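You operate a simulated robot arm through the tools that you are given. There is no shell and no other tool. Be economical: measure what you need, move in short steps, check, and stop when the job is done.

Carry out the task below with a simulated robot arm. There is one attempt and no reset: what you move stays moved.

Task
Degrease the plate in the jig, unlock it and lay it on the bench.
Fine: wet the green rag on the brass disc first; the rag goes back.

It is judged by the outcome, as a careful person would: the job done as asked, and still so three seconds after it is handed in. It fails if anything else is knocked over, pushed out of place, dropped, spilled or broken.

Robot
A 6-joint arm with a two-finger parallel gripper, fixed in place. Base frame: the origin is at the foot of the arm, x ahead of it, y to its left, z up; the work surface is at about z = 0. Readings come in m, rad, newtons and seconds.
With the tool pointing down near the work surface it reaches from about 0.14 to 0.58 m from the base axis. Its first joint turns from -1.152 to 1.152 rad. Payload 2.1 kg.
The TCP is the grasp point between the finger pads, 0.03 m short of the fingertips. In the tool frame z runs along the fingers and y along their closing line. Largest opening 0.094 m; finger width 0.028, thickness 0.01; the body of the gripper, 0.05 by 0.096 m, starts 0.055 m behind the TCP.
Orientation is that of the tool frame in the base frame, as a unit quaternion [w, x, y, z]. With the fingers straight down and closing along the base's y, the tool's x points along the base's -x, its y along +y and its z along -z.

Tools
- The arm moves only by the tool apply_moves. Its argument "deltas" is a list of rows, each a list of 7 numbers: the shift along the base's x, y, z in m, then the turn, a rotation vector about the base's x, y, z in rad, then the gripper command, from -1 (shut) to 1 (fully open), values between in proportion. In form: [[tx, ty, tz, ax, ay, az, gripper], ...]. A call has 1 to 8 rows; each row is the pose to reach, as a shift and turn from the pose commanded when the call began. Rows are played at 5 a second. More than 0.05 m and 0.15 rad between two rows, or a gripper value outside its range, and nothing of the call is played. Where a pose cannot be reached the arm comes as near as it can. A force on the tool above 70 N (or 10 N above the force at the start of the call, whichever is more), or a blocked arm, ends the call early, and 0.2 s more pass. The fingers move at their own pace (about 0.072 m/s each) and stop on an object; they squeeze with about 40 N. The grip force told is the motor's: it shows also when the fingers shut on nothing. Time passes only in rows, and 0.2 s behind the last, so rows that repeat a pose let the fingers close. It gives the time, the measured TCP pose, the force on the tool (base axes), the opening and the grip force at its end, in the units of the frame above (readings bear some noise), and new pictures: "views" is both (left out), scene, wrist or none.
- Cameras (640 x 400 px; columns grow to the right, rows downward): "scene" is fixed at [0.0416, -0.358, 0.5183]; the picture's right is [0.93, -0.37, 0.00], its down [-0.13, -0.31, -0.94] and it looks along [0.35, 0.87, -0.34] (base axes); focal length 218 px, centre (320, 200). "wrist" rides on the gripper at [0.076, 0.014, -0.102] in the tool frame; the picture's right is [-0.18, 0.98, 0.00], its down [-0.75, -0.14, -0.64] and it looks along [-0.63, -0.12, 0.77] (tool axes); focal length 243 px, centre (320, 200).
- point_at(camera, pixels): there is no depth. For up to 12 entries [column, row, z] of the newest picture of that camera ("zoom" is the newest enlarged one), the place [x, y] in the base frame at which the ray of that pixel passes the height z, good to about 0.003 m, but the place of the scene camera against the robot may be out by one fixed shift of up to 0.018 m in any direction. The clock stands still meanwhile.
- enlarge(camera, box): a new picture of the part [left, top, right, bottom] of that camera's present view, enlarged. The clock stands still meanwhile.
- hand_in(): hands the job in; it is judged then, once.

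Keep the steps short. Do not move on a guess: measure, check each grasp and each placing, and mend mistakes. In all there are 80 turns and 200 pictures (those below and enlarged ones count). Leave the gripper open and the arm clear of the work at the hand-in unless told otherwise, and finish with a single line.

The tools are called as name(argument=value, ...) on one line, values as JSON. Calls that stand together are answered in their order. apply_moves: Moves the arm, as the interface text tells. Its arguments: {"type":"object","properties":{"deltas":{"type":"array"},"views":{"type":"string","enum":["both","scene","wrist","none"]}},"required":["deltas"]} The other tools are called the same way: point_at (camera, pixels) gives the place at which the rays of pixels pass given heights; enlarge (camera, box) takes an enlarged picture of a part of a camera's view; hand_in () hands the job in.

At the start:

```text
time_s: 0.0
eef_pos: [0.1677, 0.2107, 0.4508]
orientation: [0.0, 0.0, 1.0, -0.001]
contact_force: [-1.1, -0.1, -0.4]
width: 0.094
grip_force: 0.0
```

scene: 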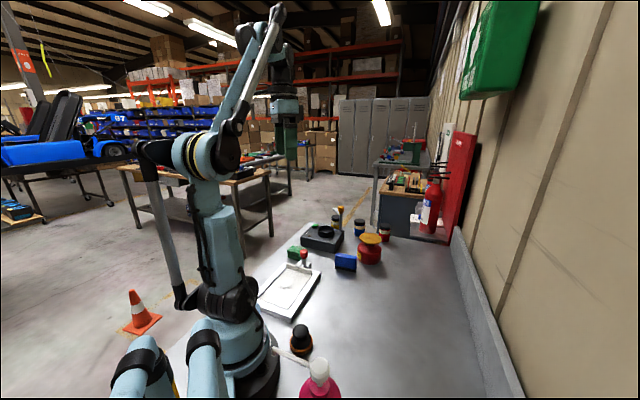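
wrist: 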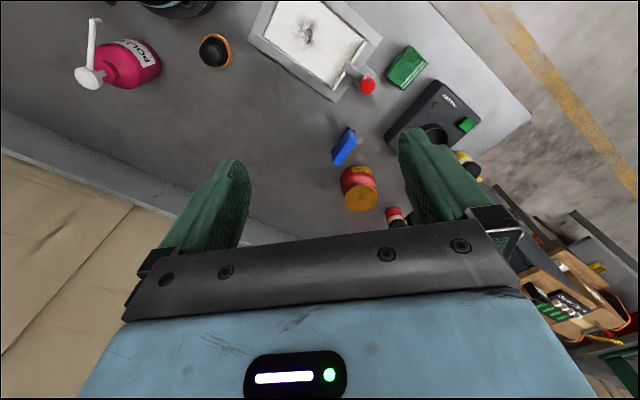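

I see a jig with a plate, a green rag beside it, a red-and-brass can (plunger dispenser?), a blue block, and a black device. I'll enlarge to identify them.

enlarge(camera="scene", box=[240, 200, 420, 330])

enlarge(camera="wrist", box=[180, 0, 500, 220])

point_at(camera="wrist", pixels=[[270, 5, 0], [310, 35, 0.02], [368, 86, 0.03], [406, 66, 0.02], [344, 146, 0.02], [360, 195, 0.07], [356, 172, 0.03], [215, 50, 0.03], [432, 115, 0.03], [466, 125, 0.04]])

```text
3.08 times, centred on (330, 265) of scene
```

zoom: 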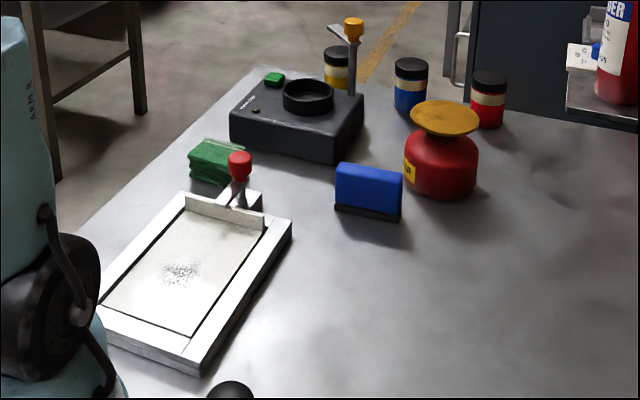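

```text
1.82 times, centred on (340, 110) of wrist
```

zoom: 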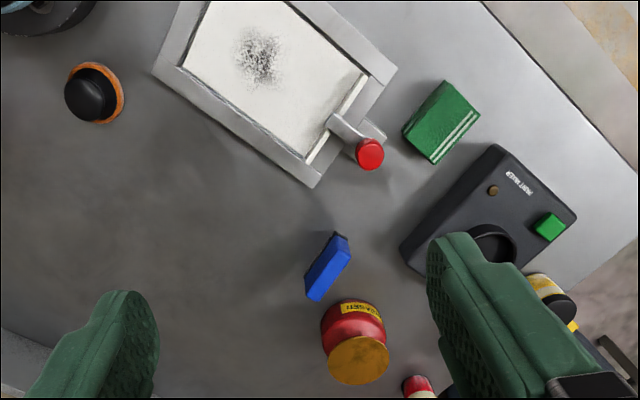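

```text
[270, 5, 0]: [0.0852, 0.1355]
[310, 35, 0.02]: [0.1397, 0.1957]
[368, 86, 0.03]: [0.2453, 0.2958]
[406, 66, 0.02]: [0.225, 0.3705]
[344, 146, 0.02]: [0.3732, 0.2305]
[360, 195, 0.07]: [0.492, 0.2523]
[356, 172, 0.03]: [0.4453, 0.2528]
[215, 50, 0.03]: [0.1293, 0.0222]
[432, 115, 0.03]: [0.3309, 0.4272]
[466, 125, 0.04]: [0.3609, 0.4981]
```

The red can with the brass disc looks like a plunger dispenser, the red knob like the jig's clamp lever, and the green block beside it like the rag. I'll move lower and to the left for a closer look.

apply_moves(deltas=[[-0.01, 0.03, -0.035, 0, 0, 0, 1], [-0.02, 0.06, -0.07, 0, 0, 0, 1], [-0.03, 0.08, -0.11, 0, 0, 0, 1], [-0.04, 0.1, -0.14, 0, 0, 0, 1], [-0.04, 0.1, -0.15, 0, 0, 0, 1]], views="wrist")

```text
time_s: 1.2
eef_pos: [0.1484, 0.3012, 0.303]
orientation: [0.0, 0.0, 1.0, 0.0]
contact_force: [0.0, -1.1, 0.6]
width: 0.0937
grip_force: 0.0
out of reach, approached as far as the arm can: row 3, 4, 5
```

wrist: 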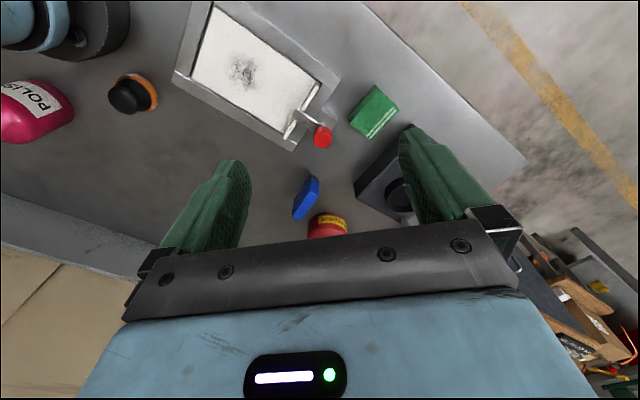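

enlarge(camera="wrist", box=[165, 0, 425, 165])

point_at(camera="wrist", pixels=[[204, 5, 0.02], [175, 72, 0.02], [292, 150, 0.02], [338, 80, 0.02], [377, 86, 0.025], [399, 104, 0.025], [365, 138, 0.025], [348, 119, 0.025], [322, 130, 0.04], [322, 140, 0.04], [243, 72, 0.01], [305, 198, 0.03]])

```text
2.42 times, centred on (295, 82) of wrist
```

zoom: 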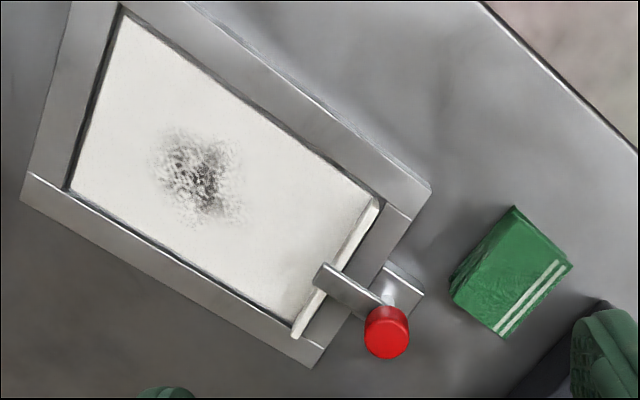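

```text
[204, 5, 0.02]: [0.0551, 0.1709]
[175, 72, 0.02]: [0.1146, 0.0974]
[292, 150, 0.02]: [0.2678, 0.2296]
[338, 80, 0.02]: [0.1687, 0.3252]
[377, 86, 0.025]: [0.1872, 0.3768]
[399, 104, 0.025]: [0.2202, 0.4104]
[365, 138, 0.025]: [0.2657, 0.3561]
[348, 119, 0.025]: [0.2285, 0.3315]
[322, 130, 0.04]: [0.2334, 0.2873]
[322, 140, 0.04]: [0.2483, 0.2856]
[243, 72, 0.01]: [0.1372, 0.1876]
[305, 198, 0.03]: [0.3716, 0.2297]
```

enlarge(camera="scene", box=[285, 235, 335, 275])

enlarge(camera="scene", box=[325, 215, 395, 280])

enlarge(camera="wrist", box=[270, 70, 350, 160])

```text
10.00 times, centred on (310, 255) of scene
```

zoom: 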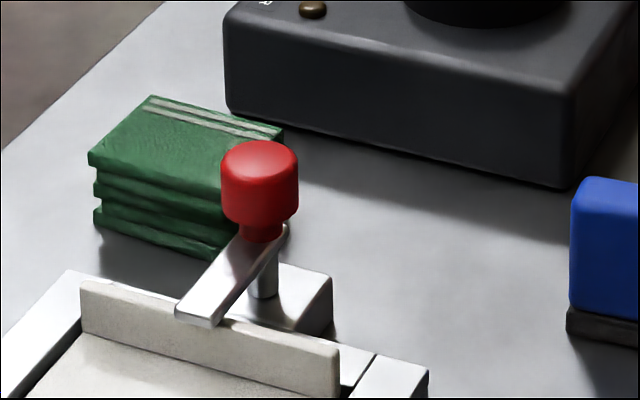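

```text
6.15 times, centred on (360, 248) of scene
```

zoom: 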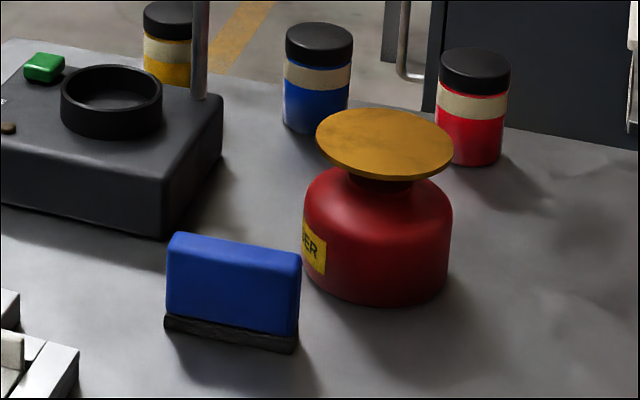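

```text
4.44 times, centred on (310, 115) of wrist
```

zoom: 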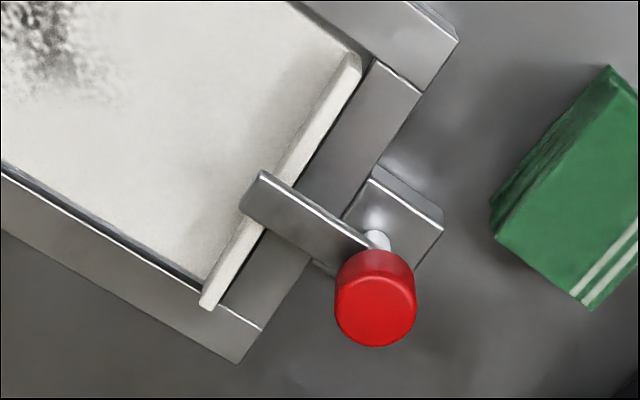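

The rag is about 0.045 × 0.06 m, centred near (0.225, 0.369), with its short side roughly parallel to the jig's long axis at about 41°. I'll turn the tool about −0.855 rad so the fingers close along that axis, and approach above the rag.

apply_moves(deltas=[[0.01, 0.005, 0, 0, 0, -0.14, 1], [0.02, 0.01, 0, 0, 0, -0.28, 1], [0.03, 0.015, 0, 0, 0, -0.42, 1], [0.04, 0.02, 0, 0, 0, -0.56, 1], [0.05, 0.025, 0, 0, 0, -0.7, 1], [0.06, 0.03, 0, 0, 0, -0.84, 1], [0.06, 0.03, 0, 0, 0, -0.855, 1]], views="wrist")

```text
time_s: 2.8
eef_pos: [0.2083, 0.3306, 0.3012]
orientation: [0.0, 0.416, 0.909, 0.0]
contact_force: [0.0, 0.2, 1.1]
width: 0.0939
grip_force: 0.1
```

wrist: 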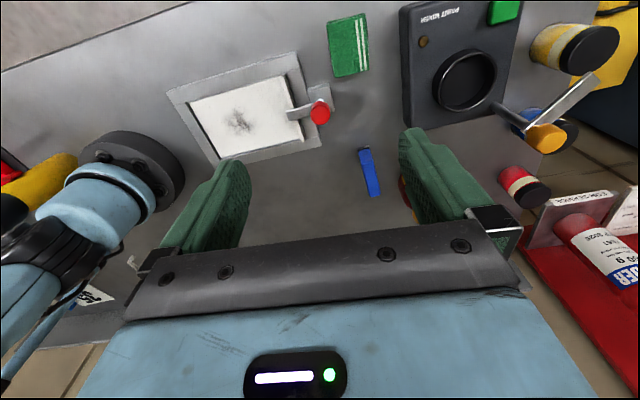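

enlarge(camera="wrist", box=[280, 0, 420, 100])

point_at(camera="wrist", pixels=[[327, 22, 0.03], [364, 14, 0.03], [369, 70, 0.03], [334, 77, 0.03], [166, 91, 0.02], [298, 53, 0.02], [321, 147, 0.02], [320, 112, 0.05], [302, 58, 0.02], [190, 100, 0.01]])

```text
4.00 times, centred on (350, 50) of wrist
```

zoom: 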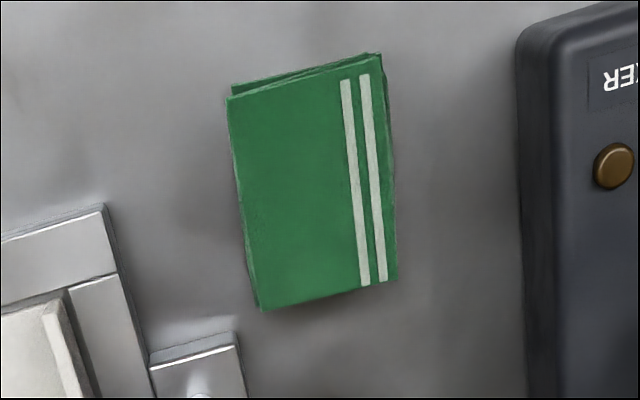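

```text
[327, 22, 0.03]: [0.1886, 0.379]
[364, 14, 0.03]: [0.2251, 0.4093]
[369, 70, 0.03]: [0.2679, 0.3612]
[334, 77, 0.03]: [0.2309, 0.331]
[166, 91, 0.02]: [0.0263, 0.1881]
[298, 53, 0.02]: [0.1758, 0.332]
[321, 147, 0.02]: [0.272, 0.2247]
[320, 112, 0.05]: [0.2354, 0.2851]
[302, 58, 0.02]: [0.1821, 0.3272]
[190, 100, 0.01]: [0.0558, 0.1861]
```

The rag centre comes out at (0.228, 0.370) and it's about 0.03 m high. I'll go above it with the fingers at about 0.07 m so they stay clear of the jig, then look again.

apply_moves(deltas=[[0.01, 0.02, -0.04, 0, 0, 0, 0.5], [0.02, 0.039, -0.08, 0, 0, 0, 0.5], [0.02, 0.039, -0.12, 0, 0, 0, 0.5], [0.02, 0.039, -0.16, 0, 0, 0, 0.5], [0.02, 0.039, -0.2, 0, 0, 0, 0.5], [0.02, 0.039, -0.205, 0, 0, 0, 0.5]], views="both")

```text
time_s: 4.2
eef_pos: [0.2283, 0.3683, 0.0952]
orientation: [0.0, 0.414, 0.91, 0.0]
contact_force: [0.2, 0.1, -1.0]
width: 0.0704
grip_force: 0.0
```

scene: 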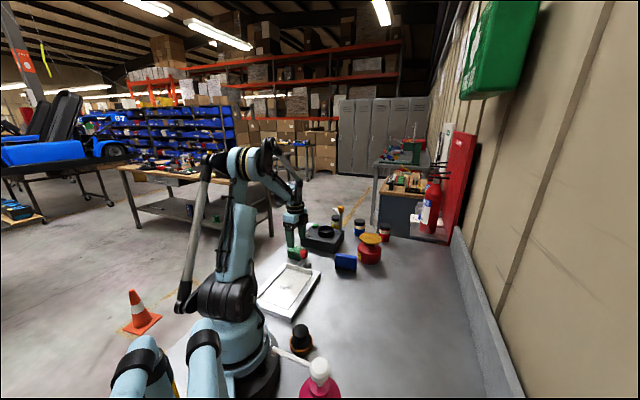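
wrist: 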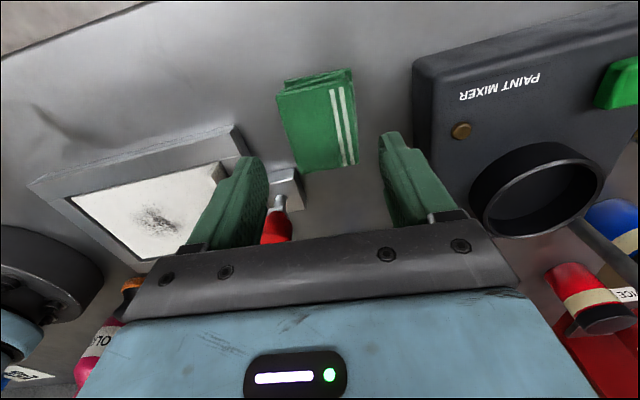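

point_at(camera="wrist", pixels=[[277, 96, 0.03], [350, 80, 0.03], [358, 163, 0.03], [298, 172, 0.03], [428, 150, 0.03], [240, 150, 0.02], [298, 172, 0.0]])

enlarge(camera="scene", box=[270, 220, 340, 275])

```text
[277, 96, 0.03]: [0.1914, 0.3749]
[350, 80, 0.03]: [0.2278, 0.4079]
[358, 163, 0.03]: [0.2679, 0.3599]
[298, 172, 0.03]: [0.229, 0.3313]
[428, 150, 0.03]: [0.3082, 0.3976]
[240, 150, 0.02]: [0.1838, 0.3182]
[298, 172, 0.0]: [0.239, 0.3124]
```

```text
7.27 times, centred on (305, 248) of scene
```

zoom: 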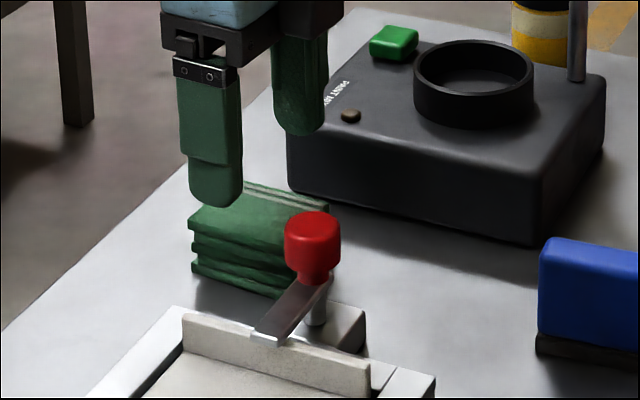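

The rag centre is confirmed at (0.229, 0.3685), directly under the TCP. I'll descend until the fingertips are about 0.014 m above the bench and close.

apply_moves(deltas=[[0.001, 0, -0.025, 0, 0, 0, 0.5], [0.001, 0, -0.051, 0, 0, 0, 0.5], [0.001, 0, -0.051, 0, 0, 0, 0.5], [0.001, 0, -0.051, 0, 0, 0, -1], [0.001, 0, -0.051, 0, 0, 0, -1], [0.001, 0, -0.051, 0, 0, 0, -1]], views="both")

```text
time_s: 5.6
eef_pos: [0.228, 0.3664, 0.0442]
orientation: [0.001, 0.414, 0.91, 0.001]
contact_force: [-0.2, -0.1, 0.0]
width: 0.0506
grip_force: 40.4
```

scene: 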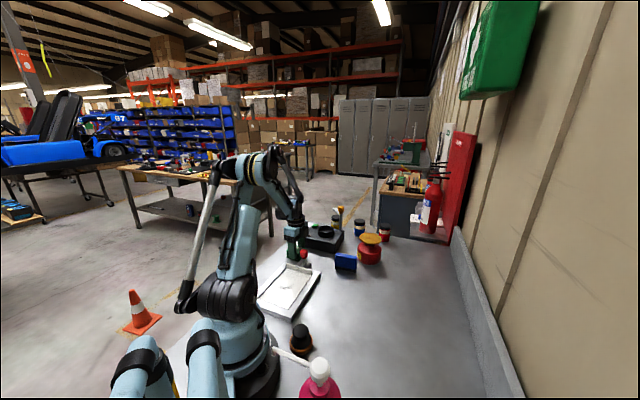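
wrist: 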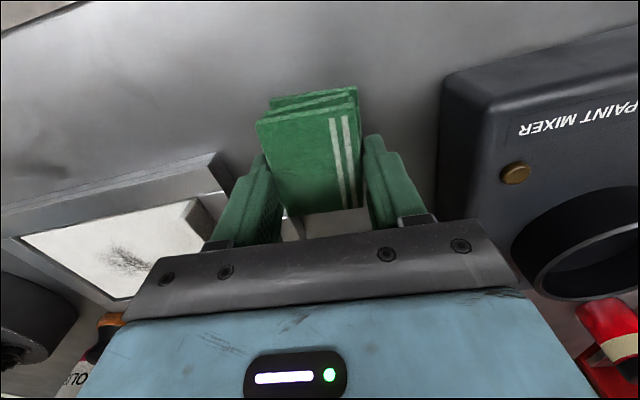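

The rag is held (width 0.0506, 40 N). I'll lift it to z≈0.25 and move to the near side of the can to measure the disc from the wrist camera.

apply_moves(deltas=[[0, 0.001, 0.04, 0, 0, 0, -1], [0, 0.001, 0.08, 0, 0, 0, -1], [0, 0.001, 0.12, 0, 0, 0, -1], [0.0, 0.0, 0.16, 0, 0, 0, -1], [0.01, -0.01, 0.2, 0, 0, 0, -1], [0.04, -0.045, 0.21, 0, 0, 0, -1], [0.07, -0.08, 0.21, 0, 0, 0, -1]], views="none")

apply_moves(deltas=[[0.03, -0.03, 0, 0, 0, 0, -1], [0.06, -0.06, 0, 0, 0, 0, -1], [0.09, -0.09, 0, 0, 0, 0, -1], [0.105, -0.105, 0, 0, 0, 0, -1]], views="both")

```text
time_s: 7.2
eef_pos: [0.2997, 0.2911, 0.2554]
orientation: [0.0, 0.415, 0.91, 0.0]
contact_force: [0.6, -0.2, 0.0]
width: 0.0508
grip_force: 40.2
```

```text
time_s: 8.2
eef_pos: [0.4061, 0.1847, 0.2538]
orientation: [0.0, 0.415, 0.91, 0.0]
contact_force: [-0.2, -0.5, -0.5]
width: 0.0506
grip_force: 39.9
```

scene: 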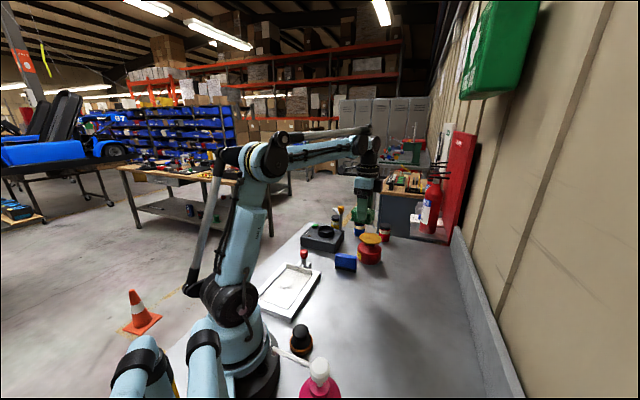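
wrist: 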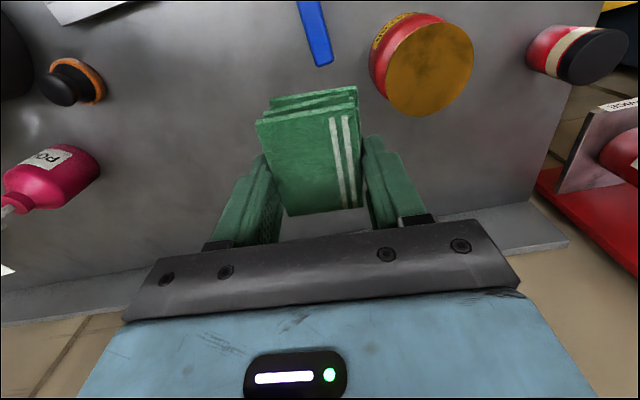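

The disc is clear at about (430, 67). I'll intersect its ray at several heights and compare it with the first wrist view.

point_at(camera="wrist", pixels=[[430, 68, 0.06], [430, 68, 0.08], [430, 68, 0.1], [386, 68, 0.08], [475, 66, 0.08], [430, 22, 0.08], [430, 115, 0.08], [369, 65, 0.03], [372, 40, 0.0], [331, 64, 0.05], [318, 62, 0.05]])

point_at(camera="scene", pixels=[[371, 239, 0.06], [371, 239, 0.08], [371, 239, 0.1]])

enlarge(camera="scene", box=[345, 220, 395, 270])

```text
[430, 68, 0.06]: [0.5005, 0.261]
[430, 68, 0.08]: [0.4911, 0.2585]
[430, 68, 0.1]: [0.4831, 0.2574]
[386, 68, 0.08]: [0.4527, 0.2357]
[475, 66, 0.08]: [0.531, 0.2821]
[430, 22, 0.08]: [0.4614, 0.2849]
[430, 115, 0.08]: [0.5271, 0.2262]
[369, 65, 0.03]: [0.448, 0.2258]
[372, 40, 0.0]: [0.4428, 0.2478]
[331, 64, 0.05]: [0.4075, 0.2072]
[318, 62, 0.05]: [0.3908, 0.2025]
```

```text
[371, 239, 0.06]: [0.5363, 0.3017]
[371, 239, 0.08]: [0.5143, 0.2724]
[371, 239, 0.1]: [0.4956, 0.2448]
```

```text
8.00 times, centred on (370, 245) of scene
```

zoom: 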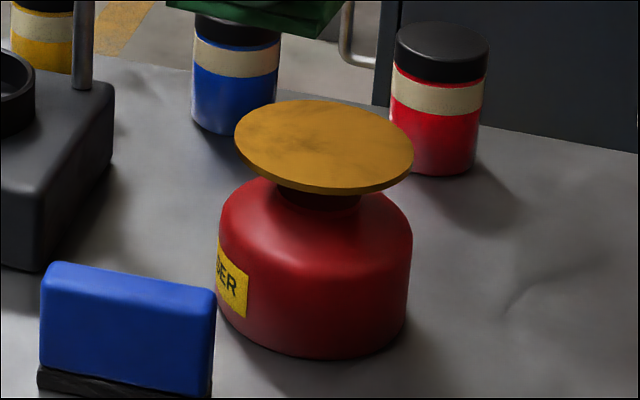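

The disc is about 0.09 m wide, centred near (0.491, 0.2585), with its top at z≈0.07–0.08. I'll move above it at TCP z≈0.17, so the rag bottom is at about 0.125, and check.

apply_moves(deltas=[[0.03, 0.025, 0, 0, 0, 0, -1], [0.06, 0.05, 0, 0, 0, 0, -1], [0.085, 0.074, -0.01, 0, 0, 0, -1], [0.085, 0.074, -0.045, 0, 0, 0, -1], [0.085, 0.074, -0.084, 0, 0, 0, -1], [0.085, 0.074, -0.084, 0, 0, 0, -1]], views="both")

enlarge(camera="scene", box=[335, 200, 405, 270])

```text
time_s: 9.6
eef_pos: [0.4866, 0.2598, 0.1685]
orientation: [0.001, 0.414, 0.91, 0.0]
contact_force: [0.0, -0.1, -0.8]
width: 0.051
grip_force: 39.9
out of reach, approached as far as the arm can: row 3
```

scene: 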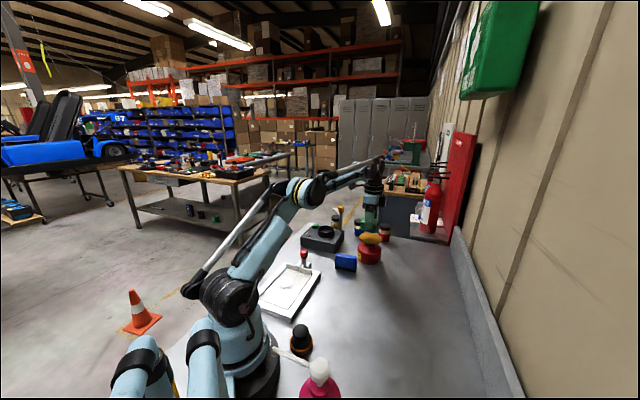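
wrist: 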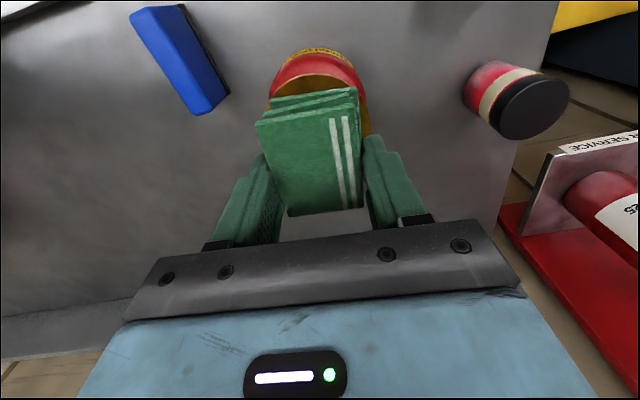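

```text
5.71 times, centred on (370, 235) of scene
```

zoom: 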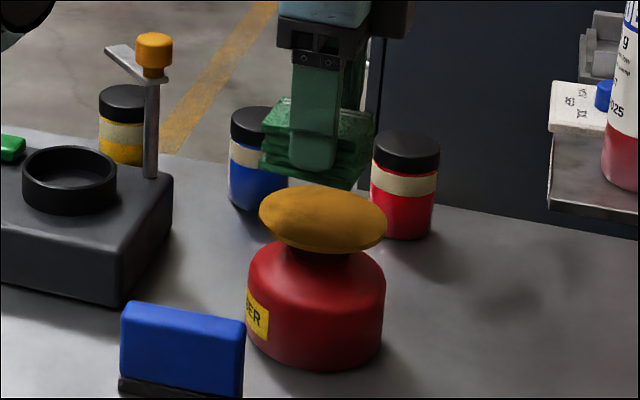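

It looks aligned: the rag hovers over the disc. I'll descend gently, shifting 3 mm in x.

apply_moves(deltas=[[0.003, 0, -0.01, 0, 0, 0, -1], [0.003, 0, -0.02, 0, 0, 0, -1], [0.003, 0, -0.027, 0, 0, 0, -1], [0.003, 0, -0.033, 0, 0, 0, -1]], views="scene")

enlarge(camera="scene", box=[335, 200, 405, 270])

```text
time_s: 10.6
eef_pos: [0.4933, 0.2583, 0.1379]
orientation: [-0.001, 0.415, 0.91, 0.001]
contact_force: [0.7, -0.5, -0.8]
width: 0.0505
grip_force: 39.8
```

scene: 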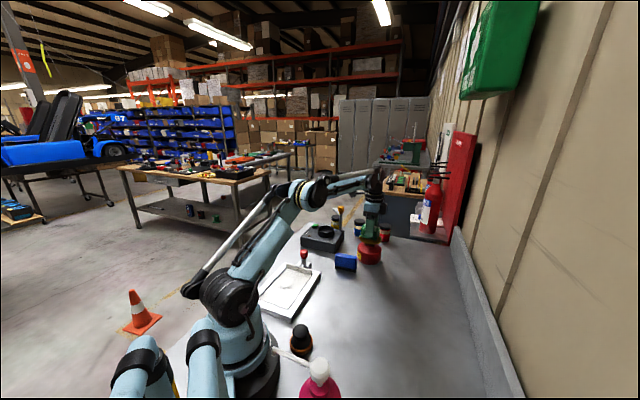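

```text
5.71 times, centred on (370, 235) of scene
```

zoom: 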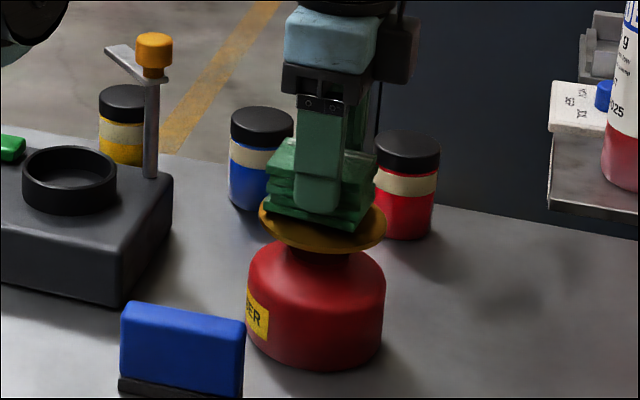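

No force yet; the rag is just above the disc. I'll continue slowly.

apply_moves(deltas=[[0, 0, -0.004, 0, 0, 0, -1], [0, 0, -0.008, 0, 0, 0, -1], [0, 0, -0.012, 0, 0, 0, -1]], views="none")

```text
time_s: 11.4
eef_pos: [0.494, 0.2585, 0.126]
orientation: [0.0, 0.415, 0.91, 0.0]
contact_force: [0.3, 0.4, 0.7]
width: 0.0507
grip_force: 39.9
```

apply_moves(deltas=[[-0.002, 0, -0.003, 0, 0, 0, -1], [-0.002, 0, -0.006, 0, 0, 0, -1], [-0.002, 0, -0.009, 0, 0, 0, -1]], views="scene")

enlarge(camera="scene", box=[335, 200, 405, 270])

```text
time_s: 12.2
eef_pos: [0.4909, 0.2597, 0.1192]
orientation: [0.001, 0.414, 0.91, 0.001]
contact_force: [9.8, 3.5, 54.0]
width: 0.0508
grip_force: 40.2
```

scene: 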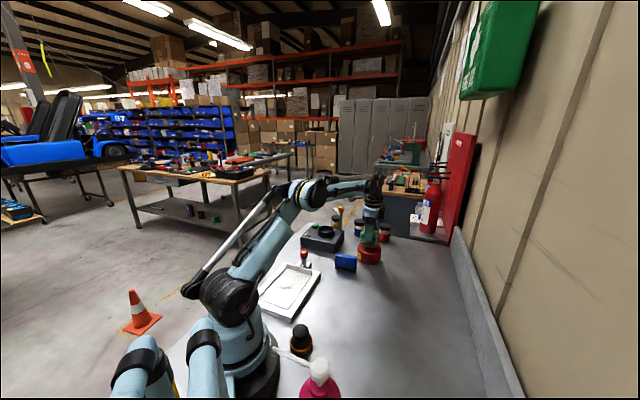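

```text
5.71 times, centred on (370, 235) of scene
```

zoom: 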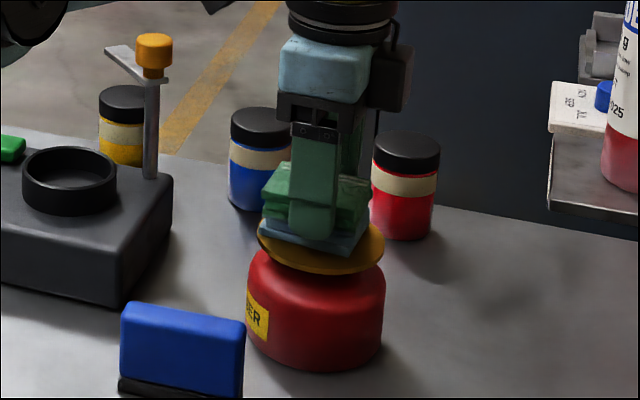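

The disc is pressed (54 N) and the rag's bottom layer has turned a darker teal, so it's wet. I'll raise and inspect the rag.

apply_moves(deltas=[[0, 0, 0.02, 0, 0, 0, -1], [0, 0, 0.05, 0, 0, 0, -1], [-0.01, 0, 0.08, 0, 0, 0, -1], [-0.03, 0, 0.11, 0, 0, 0, -1]], views="both")

enlarge(camera="scene", box=[335, 180, 405, 270])

```text
time_s: 13.2
eef_pos: [0.4622, 0.259, 0.2271]
orientation: [0.0, 0.415, 0.91, 0.001]
contact_force: [-0.5, 0.1, 0.0]
width: 0.0507
grip_force: 39.6
```

scene: 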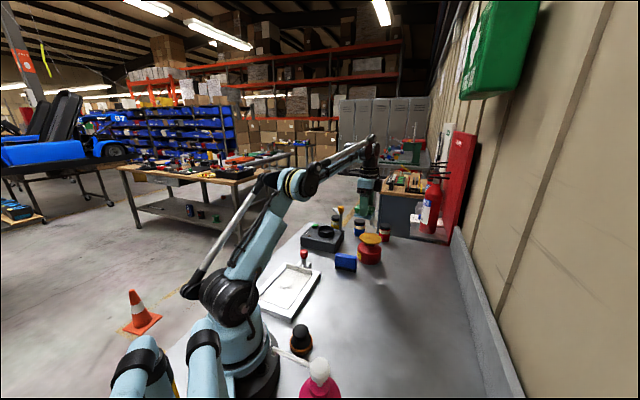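
wrist: 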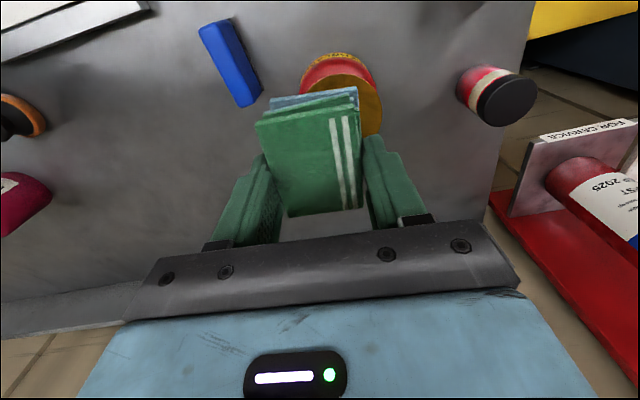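

```text
4.44 times, centred on (370, 225) of scene
```

zoom: 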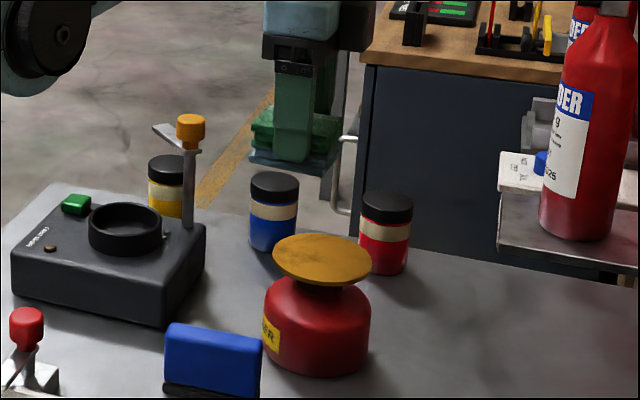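

The rag is wet and hasn't slipped, and the can stayed put. Next I'll carry it high over to the smudge on the plate.

apply_moves(deltas=[[-0.045, -0.01, 0, 0, 0, 0, -1], [-0.09, -0.02, 0, 0, 0, 0, -1], [-0.135, -0.03, 0, 0, 0, 0, -1], [-0.18, -0.04, 0, 0, 0, 0, -1], [-0.225, -0.05, 0, 0, 0, 0, -1], [-0.25, -0.06, 0, 0, 0, 0, -1], [-0.25, -0.06, 0, 0, 0, 0, -1]], views="wrist")

point_at(camera="wrist", pixels=[[320, 200, 0.01]])

```text
time_s: 14.8
eef_pos: [0.2117, 0.1965, 0.2255]
orientation: [-0.001, 0.414, 0.91, 0.001]
contact_force: [0.5, 0.7, -0.2]
width: 0.0507
grip_force: 39.5
```

wrist: 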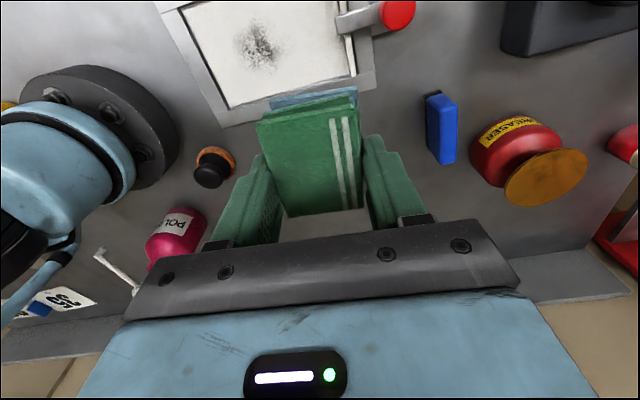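

```text
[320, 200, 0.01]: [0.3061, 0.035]
```

point_at(camera="wrist", pixels=[[257, 45, 0.01], [235, 45, 0.01], [285, 45, 0.01], [255, 20, 0.01], [260, 72, 0.01], [181, 10, 0.01], [228, 108, 0.01], [357, 75, 0.01], [348, 75, 0.01], [397, 15, 0.07], [352, 35, 0.03], [345, 18, 0.05]])

enlarge(camera="wrist", box=[150, 0, 430, 130])

```text
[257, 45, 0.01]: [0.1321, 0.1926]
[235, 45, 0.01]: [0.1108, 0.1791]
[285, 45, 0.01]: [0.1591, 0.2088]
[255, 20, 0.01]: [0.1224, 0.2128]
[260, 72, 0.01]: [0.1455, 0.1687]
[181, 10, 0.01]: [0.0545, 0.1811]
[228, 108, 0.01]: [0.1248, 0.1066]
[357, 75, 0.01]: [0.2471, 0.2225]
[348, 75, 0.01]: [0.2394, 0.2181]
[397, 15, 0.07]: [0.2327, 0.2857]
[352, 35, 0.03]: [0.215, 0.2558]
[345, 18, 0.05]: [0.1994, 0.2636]
```

```text
2.29 times, centred on (290, 65) of wrist
```

zoom: 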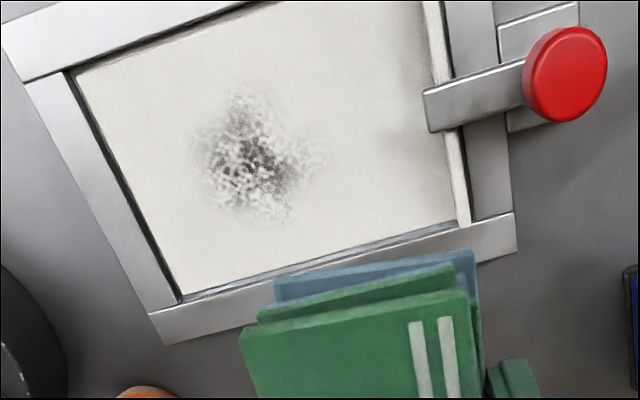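

The smudge is centred at (0.134, 0.191), about ±0.03. I'll move above it and come down to TCP z≈0.075.

apply_moves(deltas=[[-0.04, -0.003, -0.03, 0, 0, 0, -1], [-0.078, -0.0055, -0.06, 0, 0, 0, -1], [-0.078, -0.0055, -0.1, 0, 0, 0, -1], [-0.078, -0.0055, -0.13, 0, 0, 0, -1], [-0.078, -0.0055, -0.15, 0, 0, 0, -1]], views="both")

enlarge(camera="scene", box=[240, 230, 340, 330])

```text
time_s: 16.0
eef_pos: [0.1338, 0.1935, 0.0811]
orientation: [-0.001, 0.415, 0.91, 0.0]
contact_force: [0.3, 0.8, 0.1]
width: 0.0506
grip_force: 39.9
```

scene: 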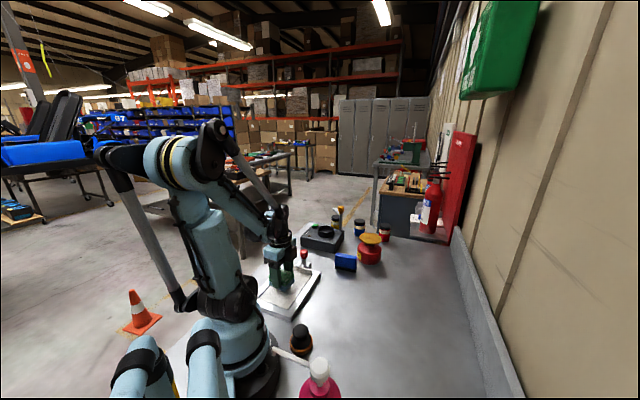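
wrist: 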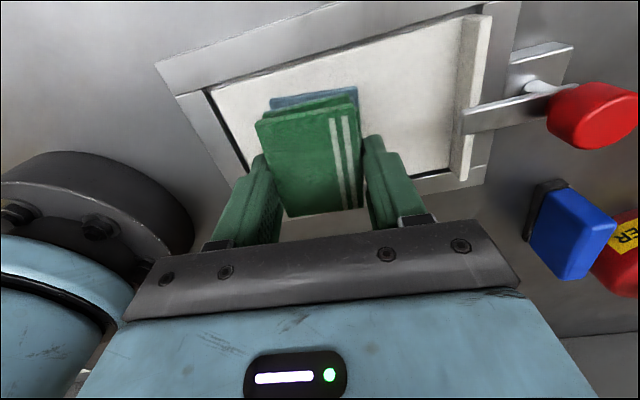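

```text
4.00 times, centred on (290, 280) of scene
```

zoom: 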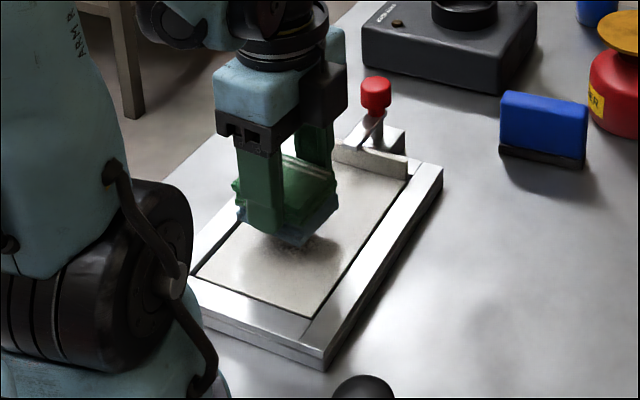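

Clear and centred. I'll go down in small steps until contact.

apply_moves(deltas=[[0, 0, -0.004, 0, 0, 0, -1], [0, 0, -0.008, 0, 0, 0, -1], [0, 0, -0.011, 0, 0, 0, -1]], views="none")

```text
time_s: 16.8
eef_pos: [0.1342, 0.1936, 0.0676]
orientation: [0.0, 0.415, 0.91, 0.0]
contact_force: [-0.8, 0.5, -0.2]
width: 0.0506
grip_force: 40.1
```

apply_moves(deltas=[[0, 0, -0.003, 0, 0, 0, -1], [0, 0, -0.006, 0, 0, 0, -1], [0, 0, -0.008, 0, 0, 0, -1]], views="none")

```text
time_s: 17.6
eef_pos: [0.134, 0.1937, 0.0585]
orientation: [0.0, 0.415, 0.91, 0.0]
contact_force: [-5.0, -3.7, 59.7]
width: 0.0507
grip_force: 40.2
```

Contact at 60 N, which is too hard. I'll back off about 1.5 mm.

apply_moves(deltas=[[0, 0, 0.0015, 0, 0, 0, -1]], views="none")

```text
time_s: 18.0
eef_pos: [0.1345, 0.1925, 0.06]
orientation: [0.0, 0.414, 0.91, 0.0]
contact_force: [0.4, 0.7, 0.0]
width: 0.0507
grip_force: 40.2
```

apply_moves(deltas=[[0, 0, -0.0006, 0, 0, 0, -1], [0, 0, -0.0008, 0, 0, 0, -1]], views="none")

```text
time_s: 18.6
eef_pos: [0.1341, 0.1925, 0.0593]
orientation: [0.0, 0.415, 0.91, 0.0]
contact_force: [-0.6, -3.2, 33.7]
width: 0.0505
grip_force: 39.7
```

34 N contact, which is fine for wiping. I'll ease off slightly and stroke ±0.025 m along the plate.

apply_moves(deltas=[[0.0095, 0.008, 0.0003, 0, 0, 0, -1], [0.019, 0.0165, 0.0003, 0, 0, 0, -1], [0.0095, 0.008, 0.0003, 0, 0, 0, -1], [0, 0, 0.0003, 0, 0, 0, -1], [-0.0095, -0.008, 0.0003, 0, 0, 0, -1], [-0.019, -0.0165, 0.0003, 0, 0, 0, -1], [-0.0095, -0.008, 0.0003, 0, 0, 0, -1], [0, 0, 0.0003, 0, 0, 0, -1]], views="scene")

enlarge(camera="scene", box=[240, 230, 340, 330])

```text
time_s: 20.4
eef_pos: [0.1347, 0.1933, 0.059]
orientation: [0.0, 0.415, 0.91, 0.001]
contact_force: [0.4, -0.3, -0.1]
width: 0.0507
grip_force: 40.0
```

scene: 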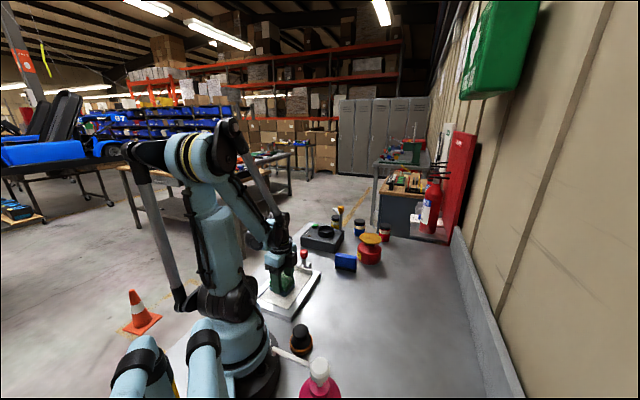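

```text
4.00 times, centred on (290, 280) of scene
```

zoom: 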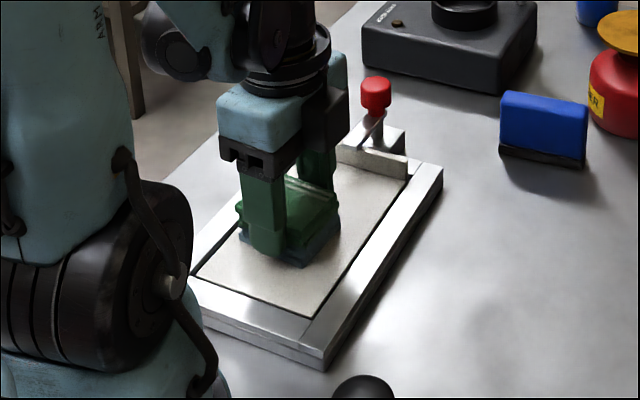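

Contact was lost by the end. I'll press about 1 mm deeper and stroke across the plate as well as along it.

apply_moves(deltas=[[0, 0, -0.001, 0, 0, 0, -1], [0.0175, 0.015, -0.001, 0, 0, 0, -1], [0, 0, -0.001, 0, 0, 0, -1], [-0.0175, -0.015, -0.001, 0, 0, 0, -1], [-0.0096, -0.024, -0.001, 0, 0, 0, -1], [0.008, -0.009, -0.001, 0, 0, 0, -1], [0.0255, 0.006, -0.001, 0, 0, 0, -1], [0.008, -0.009, -0.001, 0, 0, 0, -1]], views="none")

apply_moves(deltas=[[-0.008, 0.009, 0, 0, 0, 0, -1], [-0.0146, 0.0165, 0, 0, 0, 0, -1], [0.003, 0.0315, 0, 0, 0, 0, -1], [-0.0146, 0.0165, 0, 0, 0, 0, -1], [-0.032, 0.0015, 0, 0, 0, 0, -1], [-0.0146, 0.0165, 0, 0, 0, 0, -1], [-0.008, 0.009, 0, 0, 0, 0, -1]], views="none")

```text
time_s: 21.8
eef_pos: [0.1351, 0.1783, 0.0587]
orientation: [-0.003, 0.414, 0.91, -0.007]
contact_force: [-1.8, -2.3, 31.1]
width: 0.0507
grip_force: 40.0
stopped in row 6: the force on the tool passed its limit (the readings are from after the stop); the commanded pose is now the measured one
```

```text
time_s: 22.4
eef_pos: [0.1226, 0.1949, 0.0563]
orientation: [0.001, 0.416, 0.909, -0.009]
contact_force: [-1.3, -5.7, 36.7]
width: 0.0508
grip_force: 40.0
stopped in row 3: the force on the tool passed its limit (the readings are from after the stop); the commanded pose is now the measured one
```

The force limit stopped both strokes. I'll lift straight up and look at the plate and rag.

apply_moves(deltas=[[0, 0, 0.03, 0, 0, 0, -1], [0, 0, 0.07, 0, 0, 0, -1], [0.02, -0.02, 0.1, 0, 0, 0, -1], [0.06, -0.03, 0.13, 0, 0, 0, -1], [0.09, -0.03, 0.15, 0, 0, 0, -1]], views="both")

enlarge(camera="wrist", box=[150, 0, 430, 220])

enlarge(camera="scene", box=[240, 220, 340, 330])

```text
refused: row 4 steps farther than a row can; nothing moved
```

```text
1.82 times, centred on (290, 110) of wrist
```

zoom: 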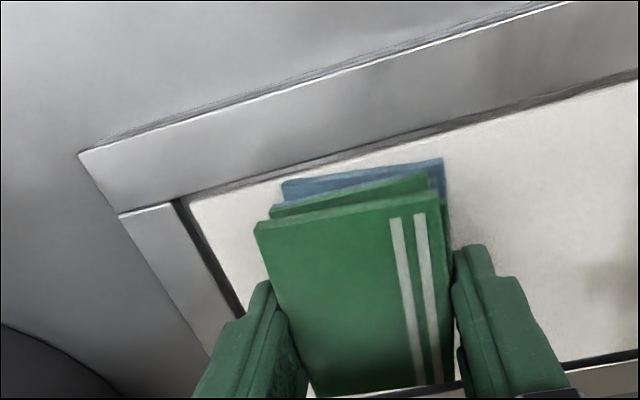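

```text
3.64 times, centred on (290, 275) of scene
```

zoom: 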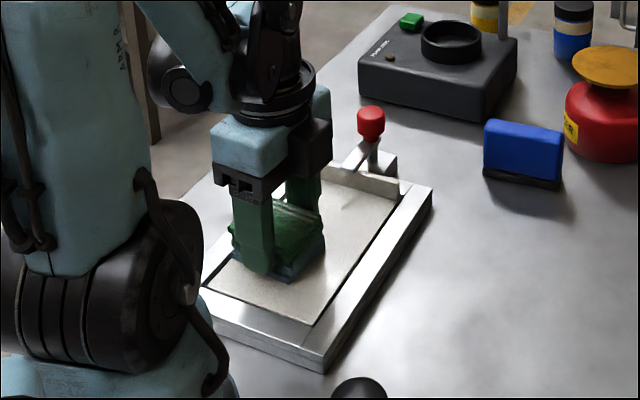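

Nothing has shifted. I'll repeat the lift with smaller steps.

apply_moves(deltas=[[0, 0, 0.03, 0, 0, 0, -1], [0, 0, 0.07, 0, 0, 0, -1], [0.02, -0.01, 0.1, 0, 0, 0, -1], [0.05, -0.015, 0.13, 0, 0, 0, -1], [0.085, -0.02, 0.15, 0, 0, 0, -1]], views="wrist")

enlarge(camera="wrist", box=[150, 0, 430, 220])

```text
time_s: 23.6
eef_pos: [0.2102, 0.174, 0.2045]
orientation: [0.001, 0.415, 0.91, -0.009]
contact_force: [-0.9, 0.5, -0.1]
width: 0.0504
grip_force: 39.5
```

wrist: 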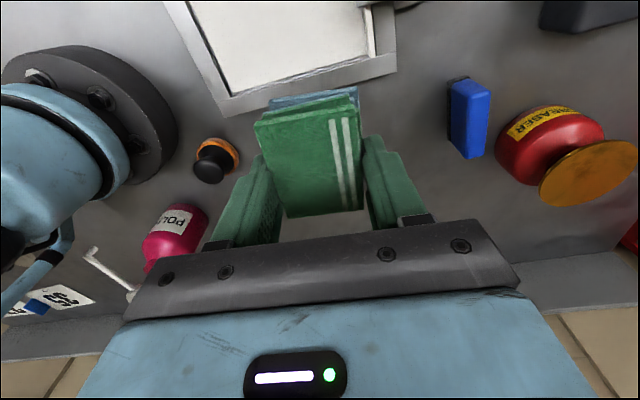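

```text
1.82 times, centred on (290, 110) of wrist
```

zoom: 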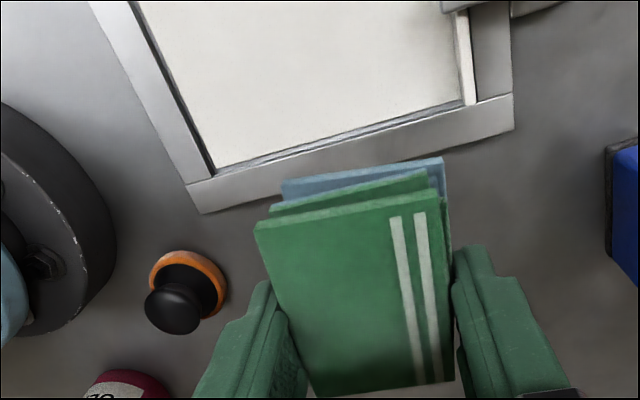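

The visible part looks clean. I'll go toward the rag's place with a high view so the whole plate shows.

apply_moves(deltas=[[0.0, 0.03, 0.02, 0, 0, 0.006, -1], [0.0, 0.065, 0.04, 0, 0, 0.012, -1], [0.005, 0.1, 0.06, 0, 0, 0.018, -1], [0.01, 0.13, 0.06, 0, 0, 0.018, -1]], views="both")

enlarge(camera="wrist", box=[130, 40, 350, 200])

enlarge(camera="scene", box=[240, 230, 340, 330])

```text
time_s: 24.6
eef_pos: [0.2182, 0.3055, 0.2662]
orientation: [0.0, 0.408, 0.913, -0.008]
contact_force: [-0.3, 0.5, -0.2]
width: 0.0508
grip_force: 40.2
```

scene: 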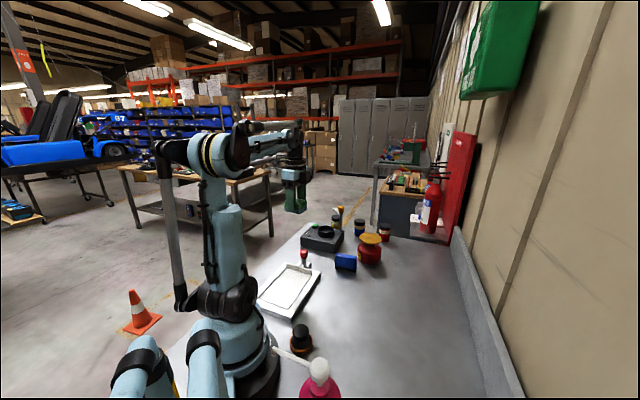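
wrist: 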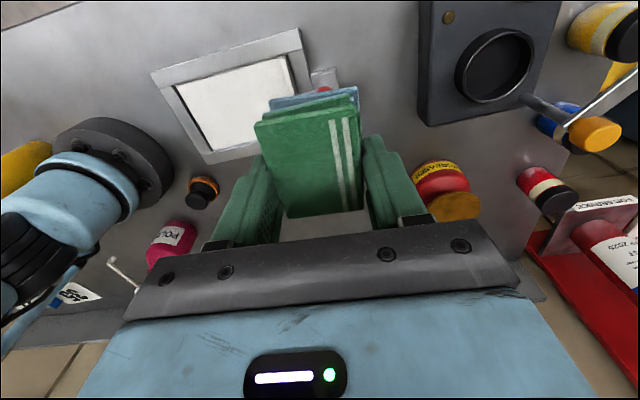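

```text
2.50 times, centred on (240, 120) of wrist
```

zoom: 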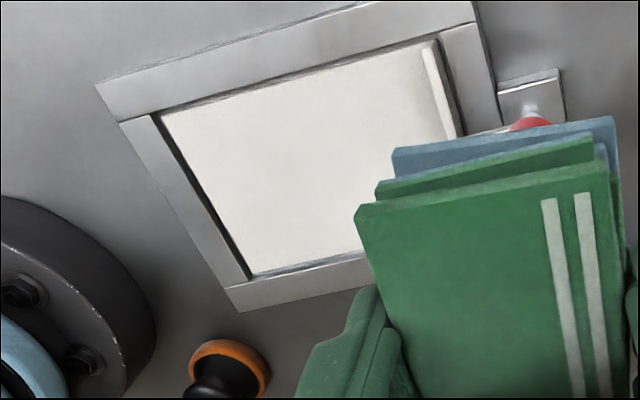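

```text
4.00 times, centred on (290, 280) of scene
```

zoom: 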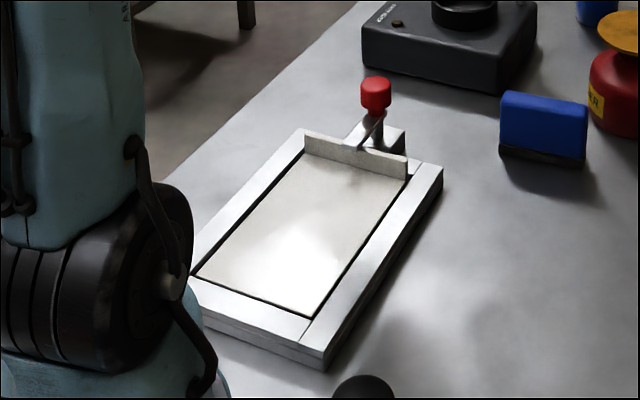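

The smudge is gone. Now the rag goes back to its original spot (0.2285, 0.3675): I'll level the tool, restore the yaw, and descend to just above the bench.

apply_moves(deltas=[[0.005, 0.03, 0, 0.015, -0.006, -0.014, -1], [0.0105, 0.062, -0.03, 0.015, -0.006, -0.014, -1], [0.0105, 0.062, -0.075, 0.015, -0.006, -0.014, -1], [0.0105, 0.062, -0.12, 0.015, -0.006, -0.014, -1], [0.0105, 0.062, -0.165, 0.015, -0.006, -0.014, -1], [0.0105, 0.062, -0.2, 0.015, -0.006, -0.014, -1], [0.0105, 0.062, -0.212, 0.015, -0.006, -0.014, -1], [0.0105, 0.062, -0.212, 0.015, -0.006, -0.014, -1]], views="scene")

enlarge(camera="scene", box=[270, 220, 340, 275])

```text
time_s: 26.4
eef_pos: [0.2293, 0.3677, 0.0556]
orientation: [0.0, 0.414, 0.91, -0.001]
contact_force: [0.5, 0.4, -0.5]
width: 0.0507
grip_force: 40.2
```

scene: 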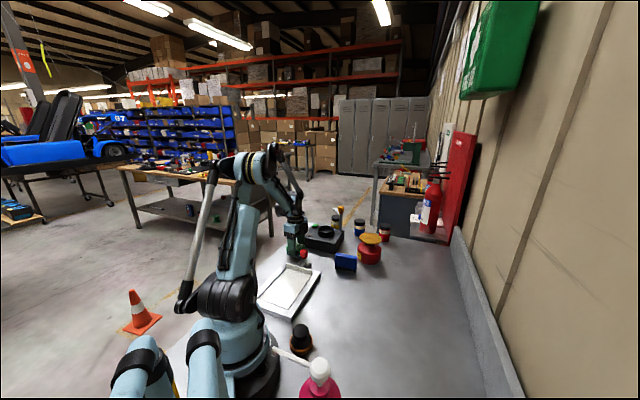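

```text
7.27 times, centred on (305, 248) of scene
```

zoom: 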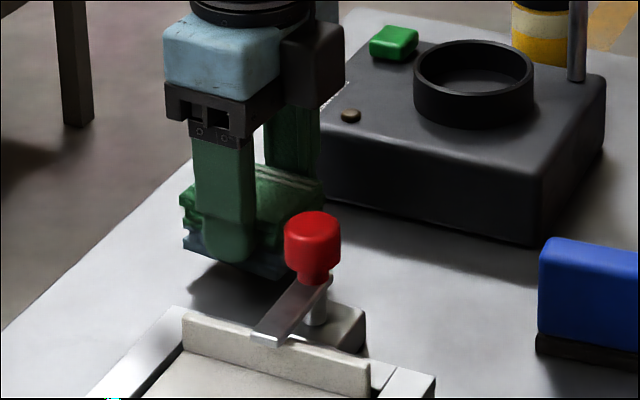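

I'm above the original spot and will ease down about 1 cm to contact.

apply_moves(deltas=[[-0.001, 0, -0.003, 0, 0, 0, -1], [-0.001, 0, -0.006, 0, 0, 0, -1], [-0.001, 0, -0.009, 0, 0, 0, -1], [-0.001, 0, -0.011, 0, 0, 0, -1]], views="none")

```text
time_s: 27.4
eef_pos: [0.2264, 0.3671, 0.0436]
orientation: [0.001, 0.414, 0.91, 0.0]
contact_force: [0.6, -0.3, -0.7]
width: 0.0508
grip_force: 39.9
```

apply_moves(deltas=[[0.001, 0, -0.001, 0, 0, 0, -1], [0.001, 0, -0.002, 0, 0, 0, -1]], views="none")

```text
time_s: 28.0
eef_pos: [0.2264, 0.3665, 0.0414]
orientation: [0.0, 0.414, 0.91, -0.001]
contact_force: [0.1, -0.1, -0.7]
width: 0.0511
grip_force: 40.0
```

apply_moves(deltas=[[0.001, 0, -0.001, 0, 0, 0, -1], [0.001, 0, -0.0015, 0, 0, 0, -1]], views="scene")

enlarge(camera="scene", box=[270, 220, 340, 275])

```text
time_s: 28.6
eef_pos: [0.2283, 0.3667, 0.0405]
orientation: [0.0, 0.413, 0.911, 0.0]
contact_force: [-2.0, 0.1, 12.5]
width: 0.0508
grip_force: 40.3
```

scene: 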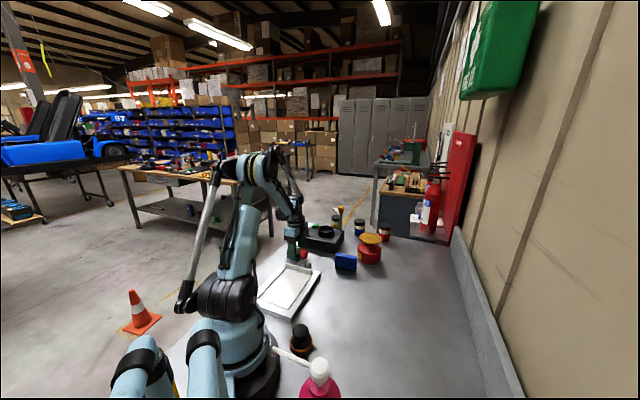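

```text
7.27 times, centred on (305, 248) of scene
```

zoom: 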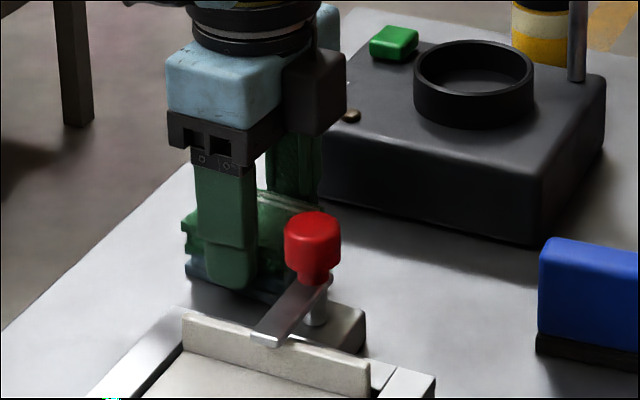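

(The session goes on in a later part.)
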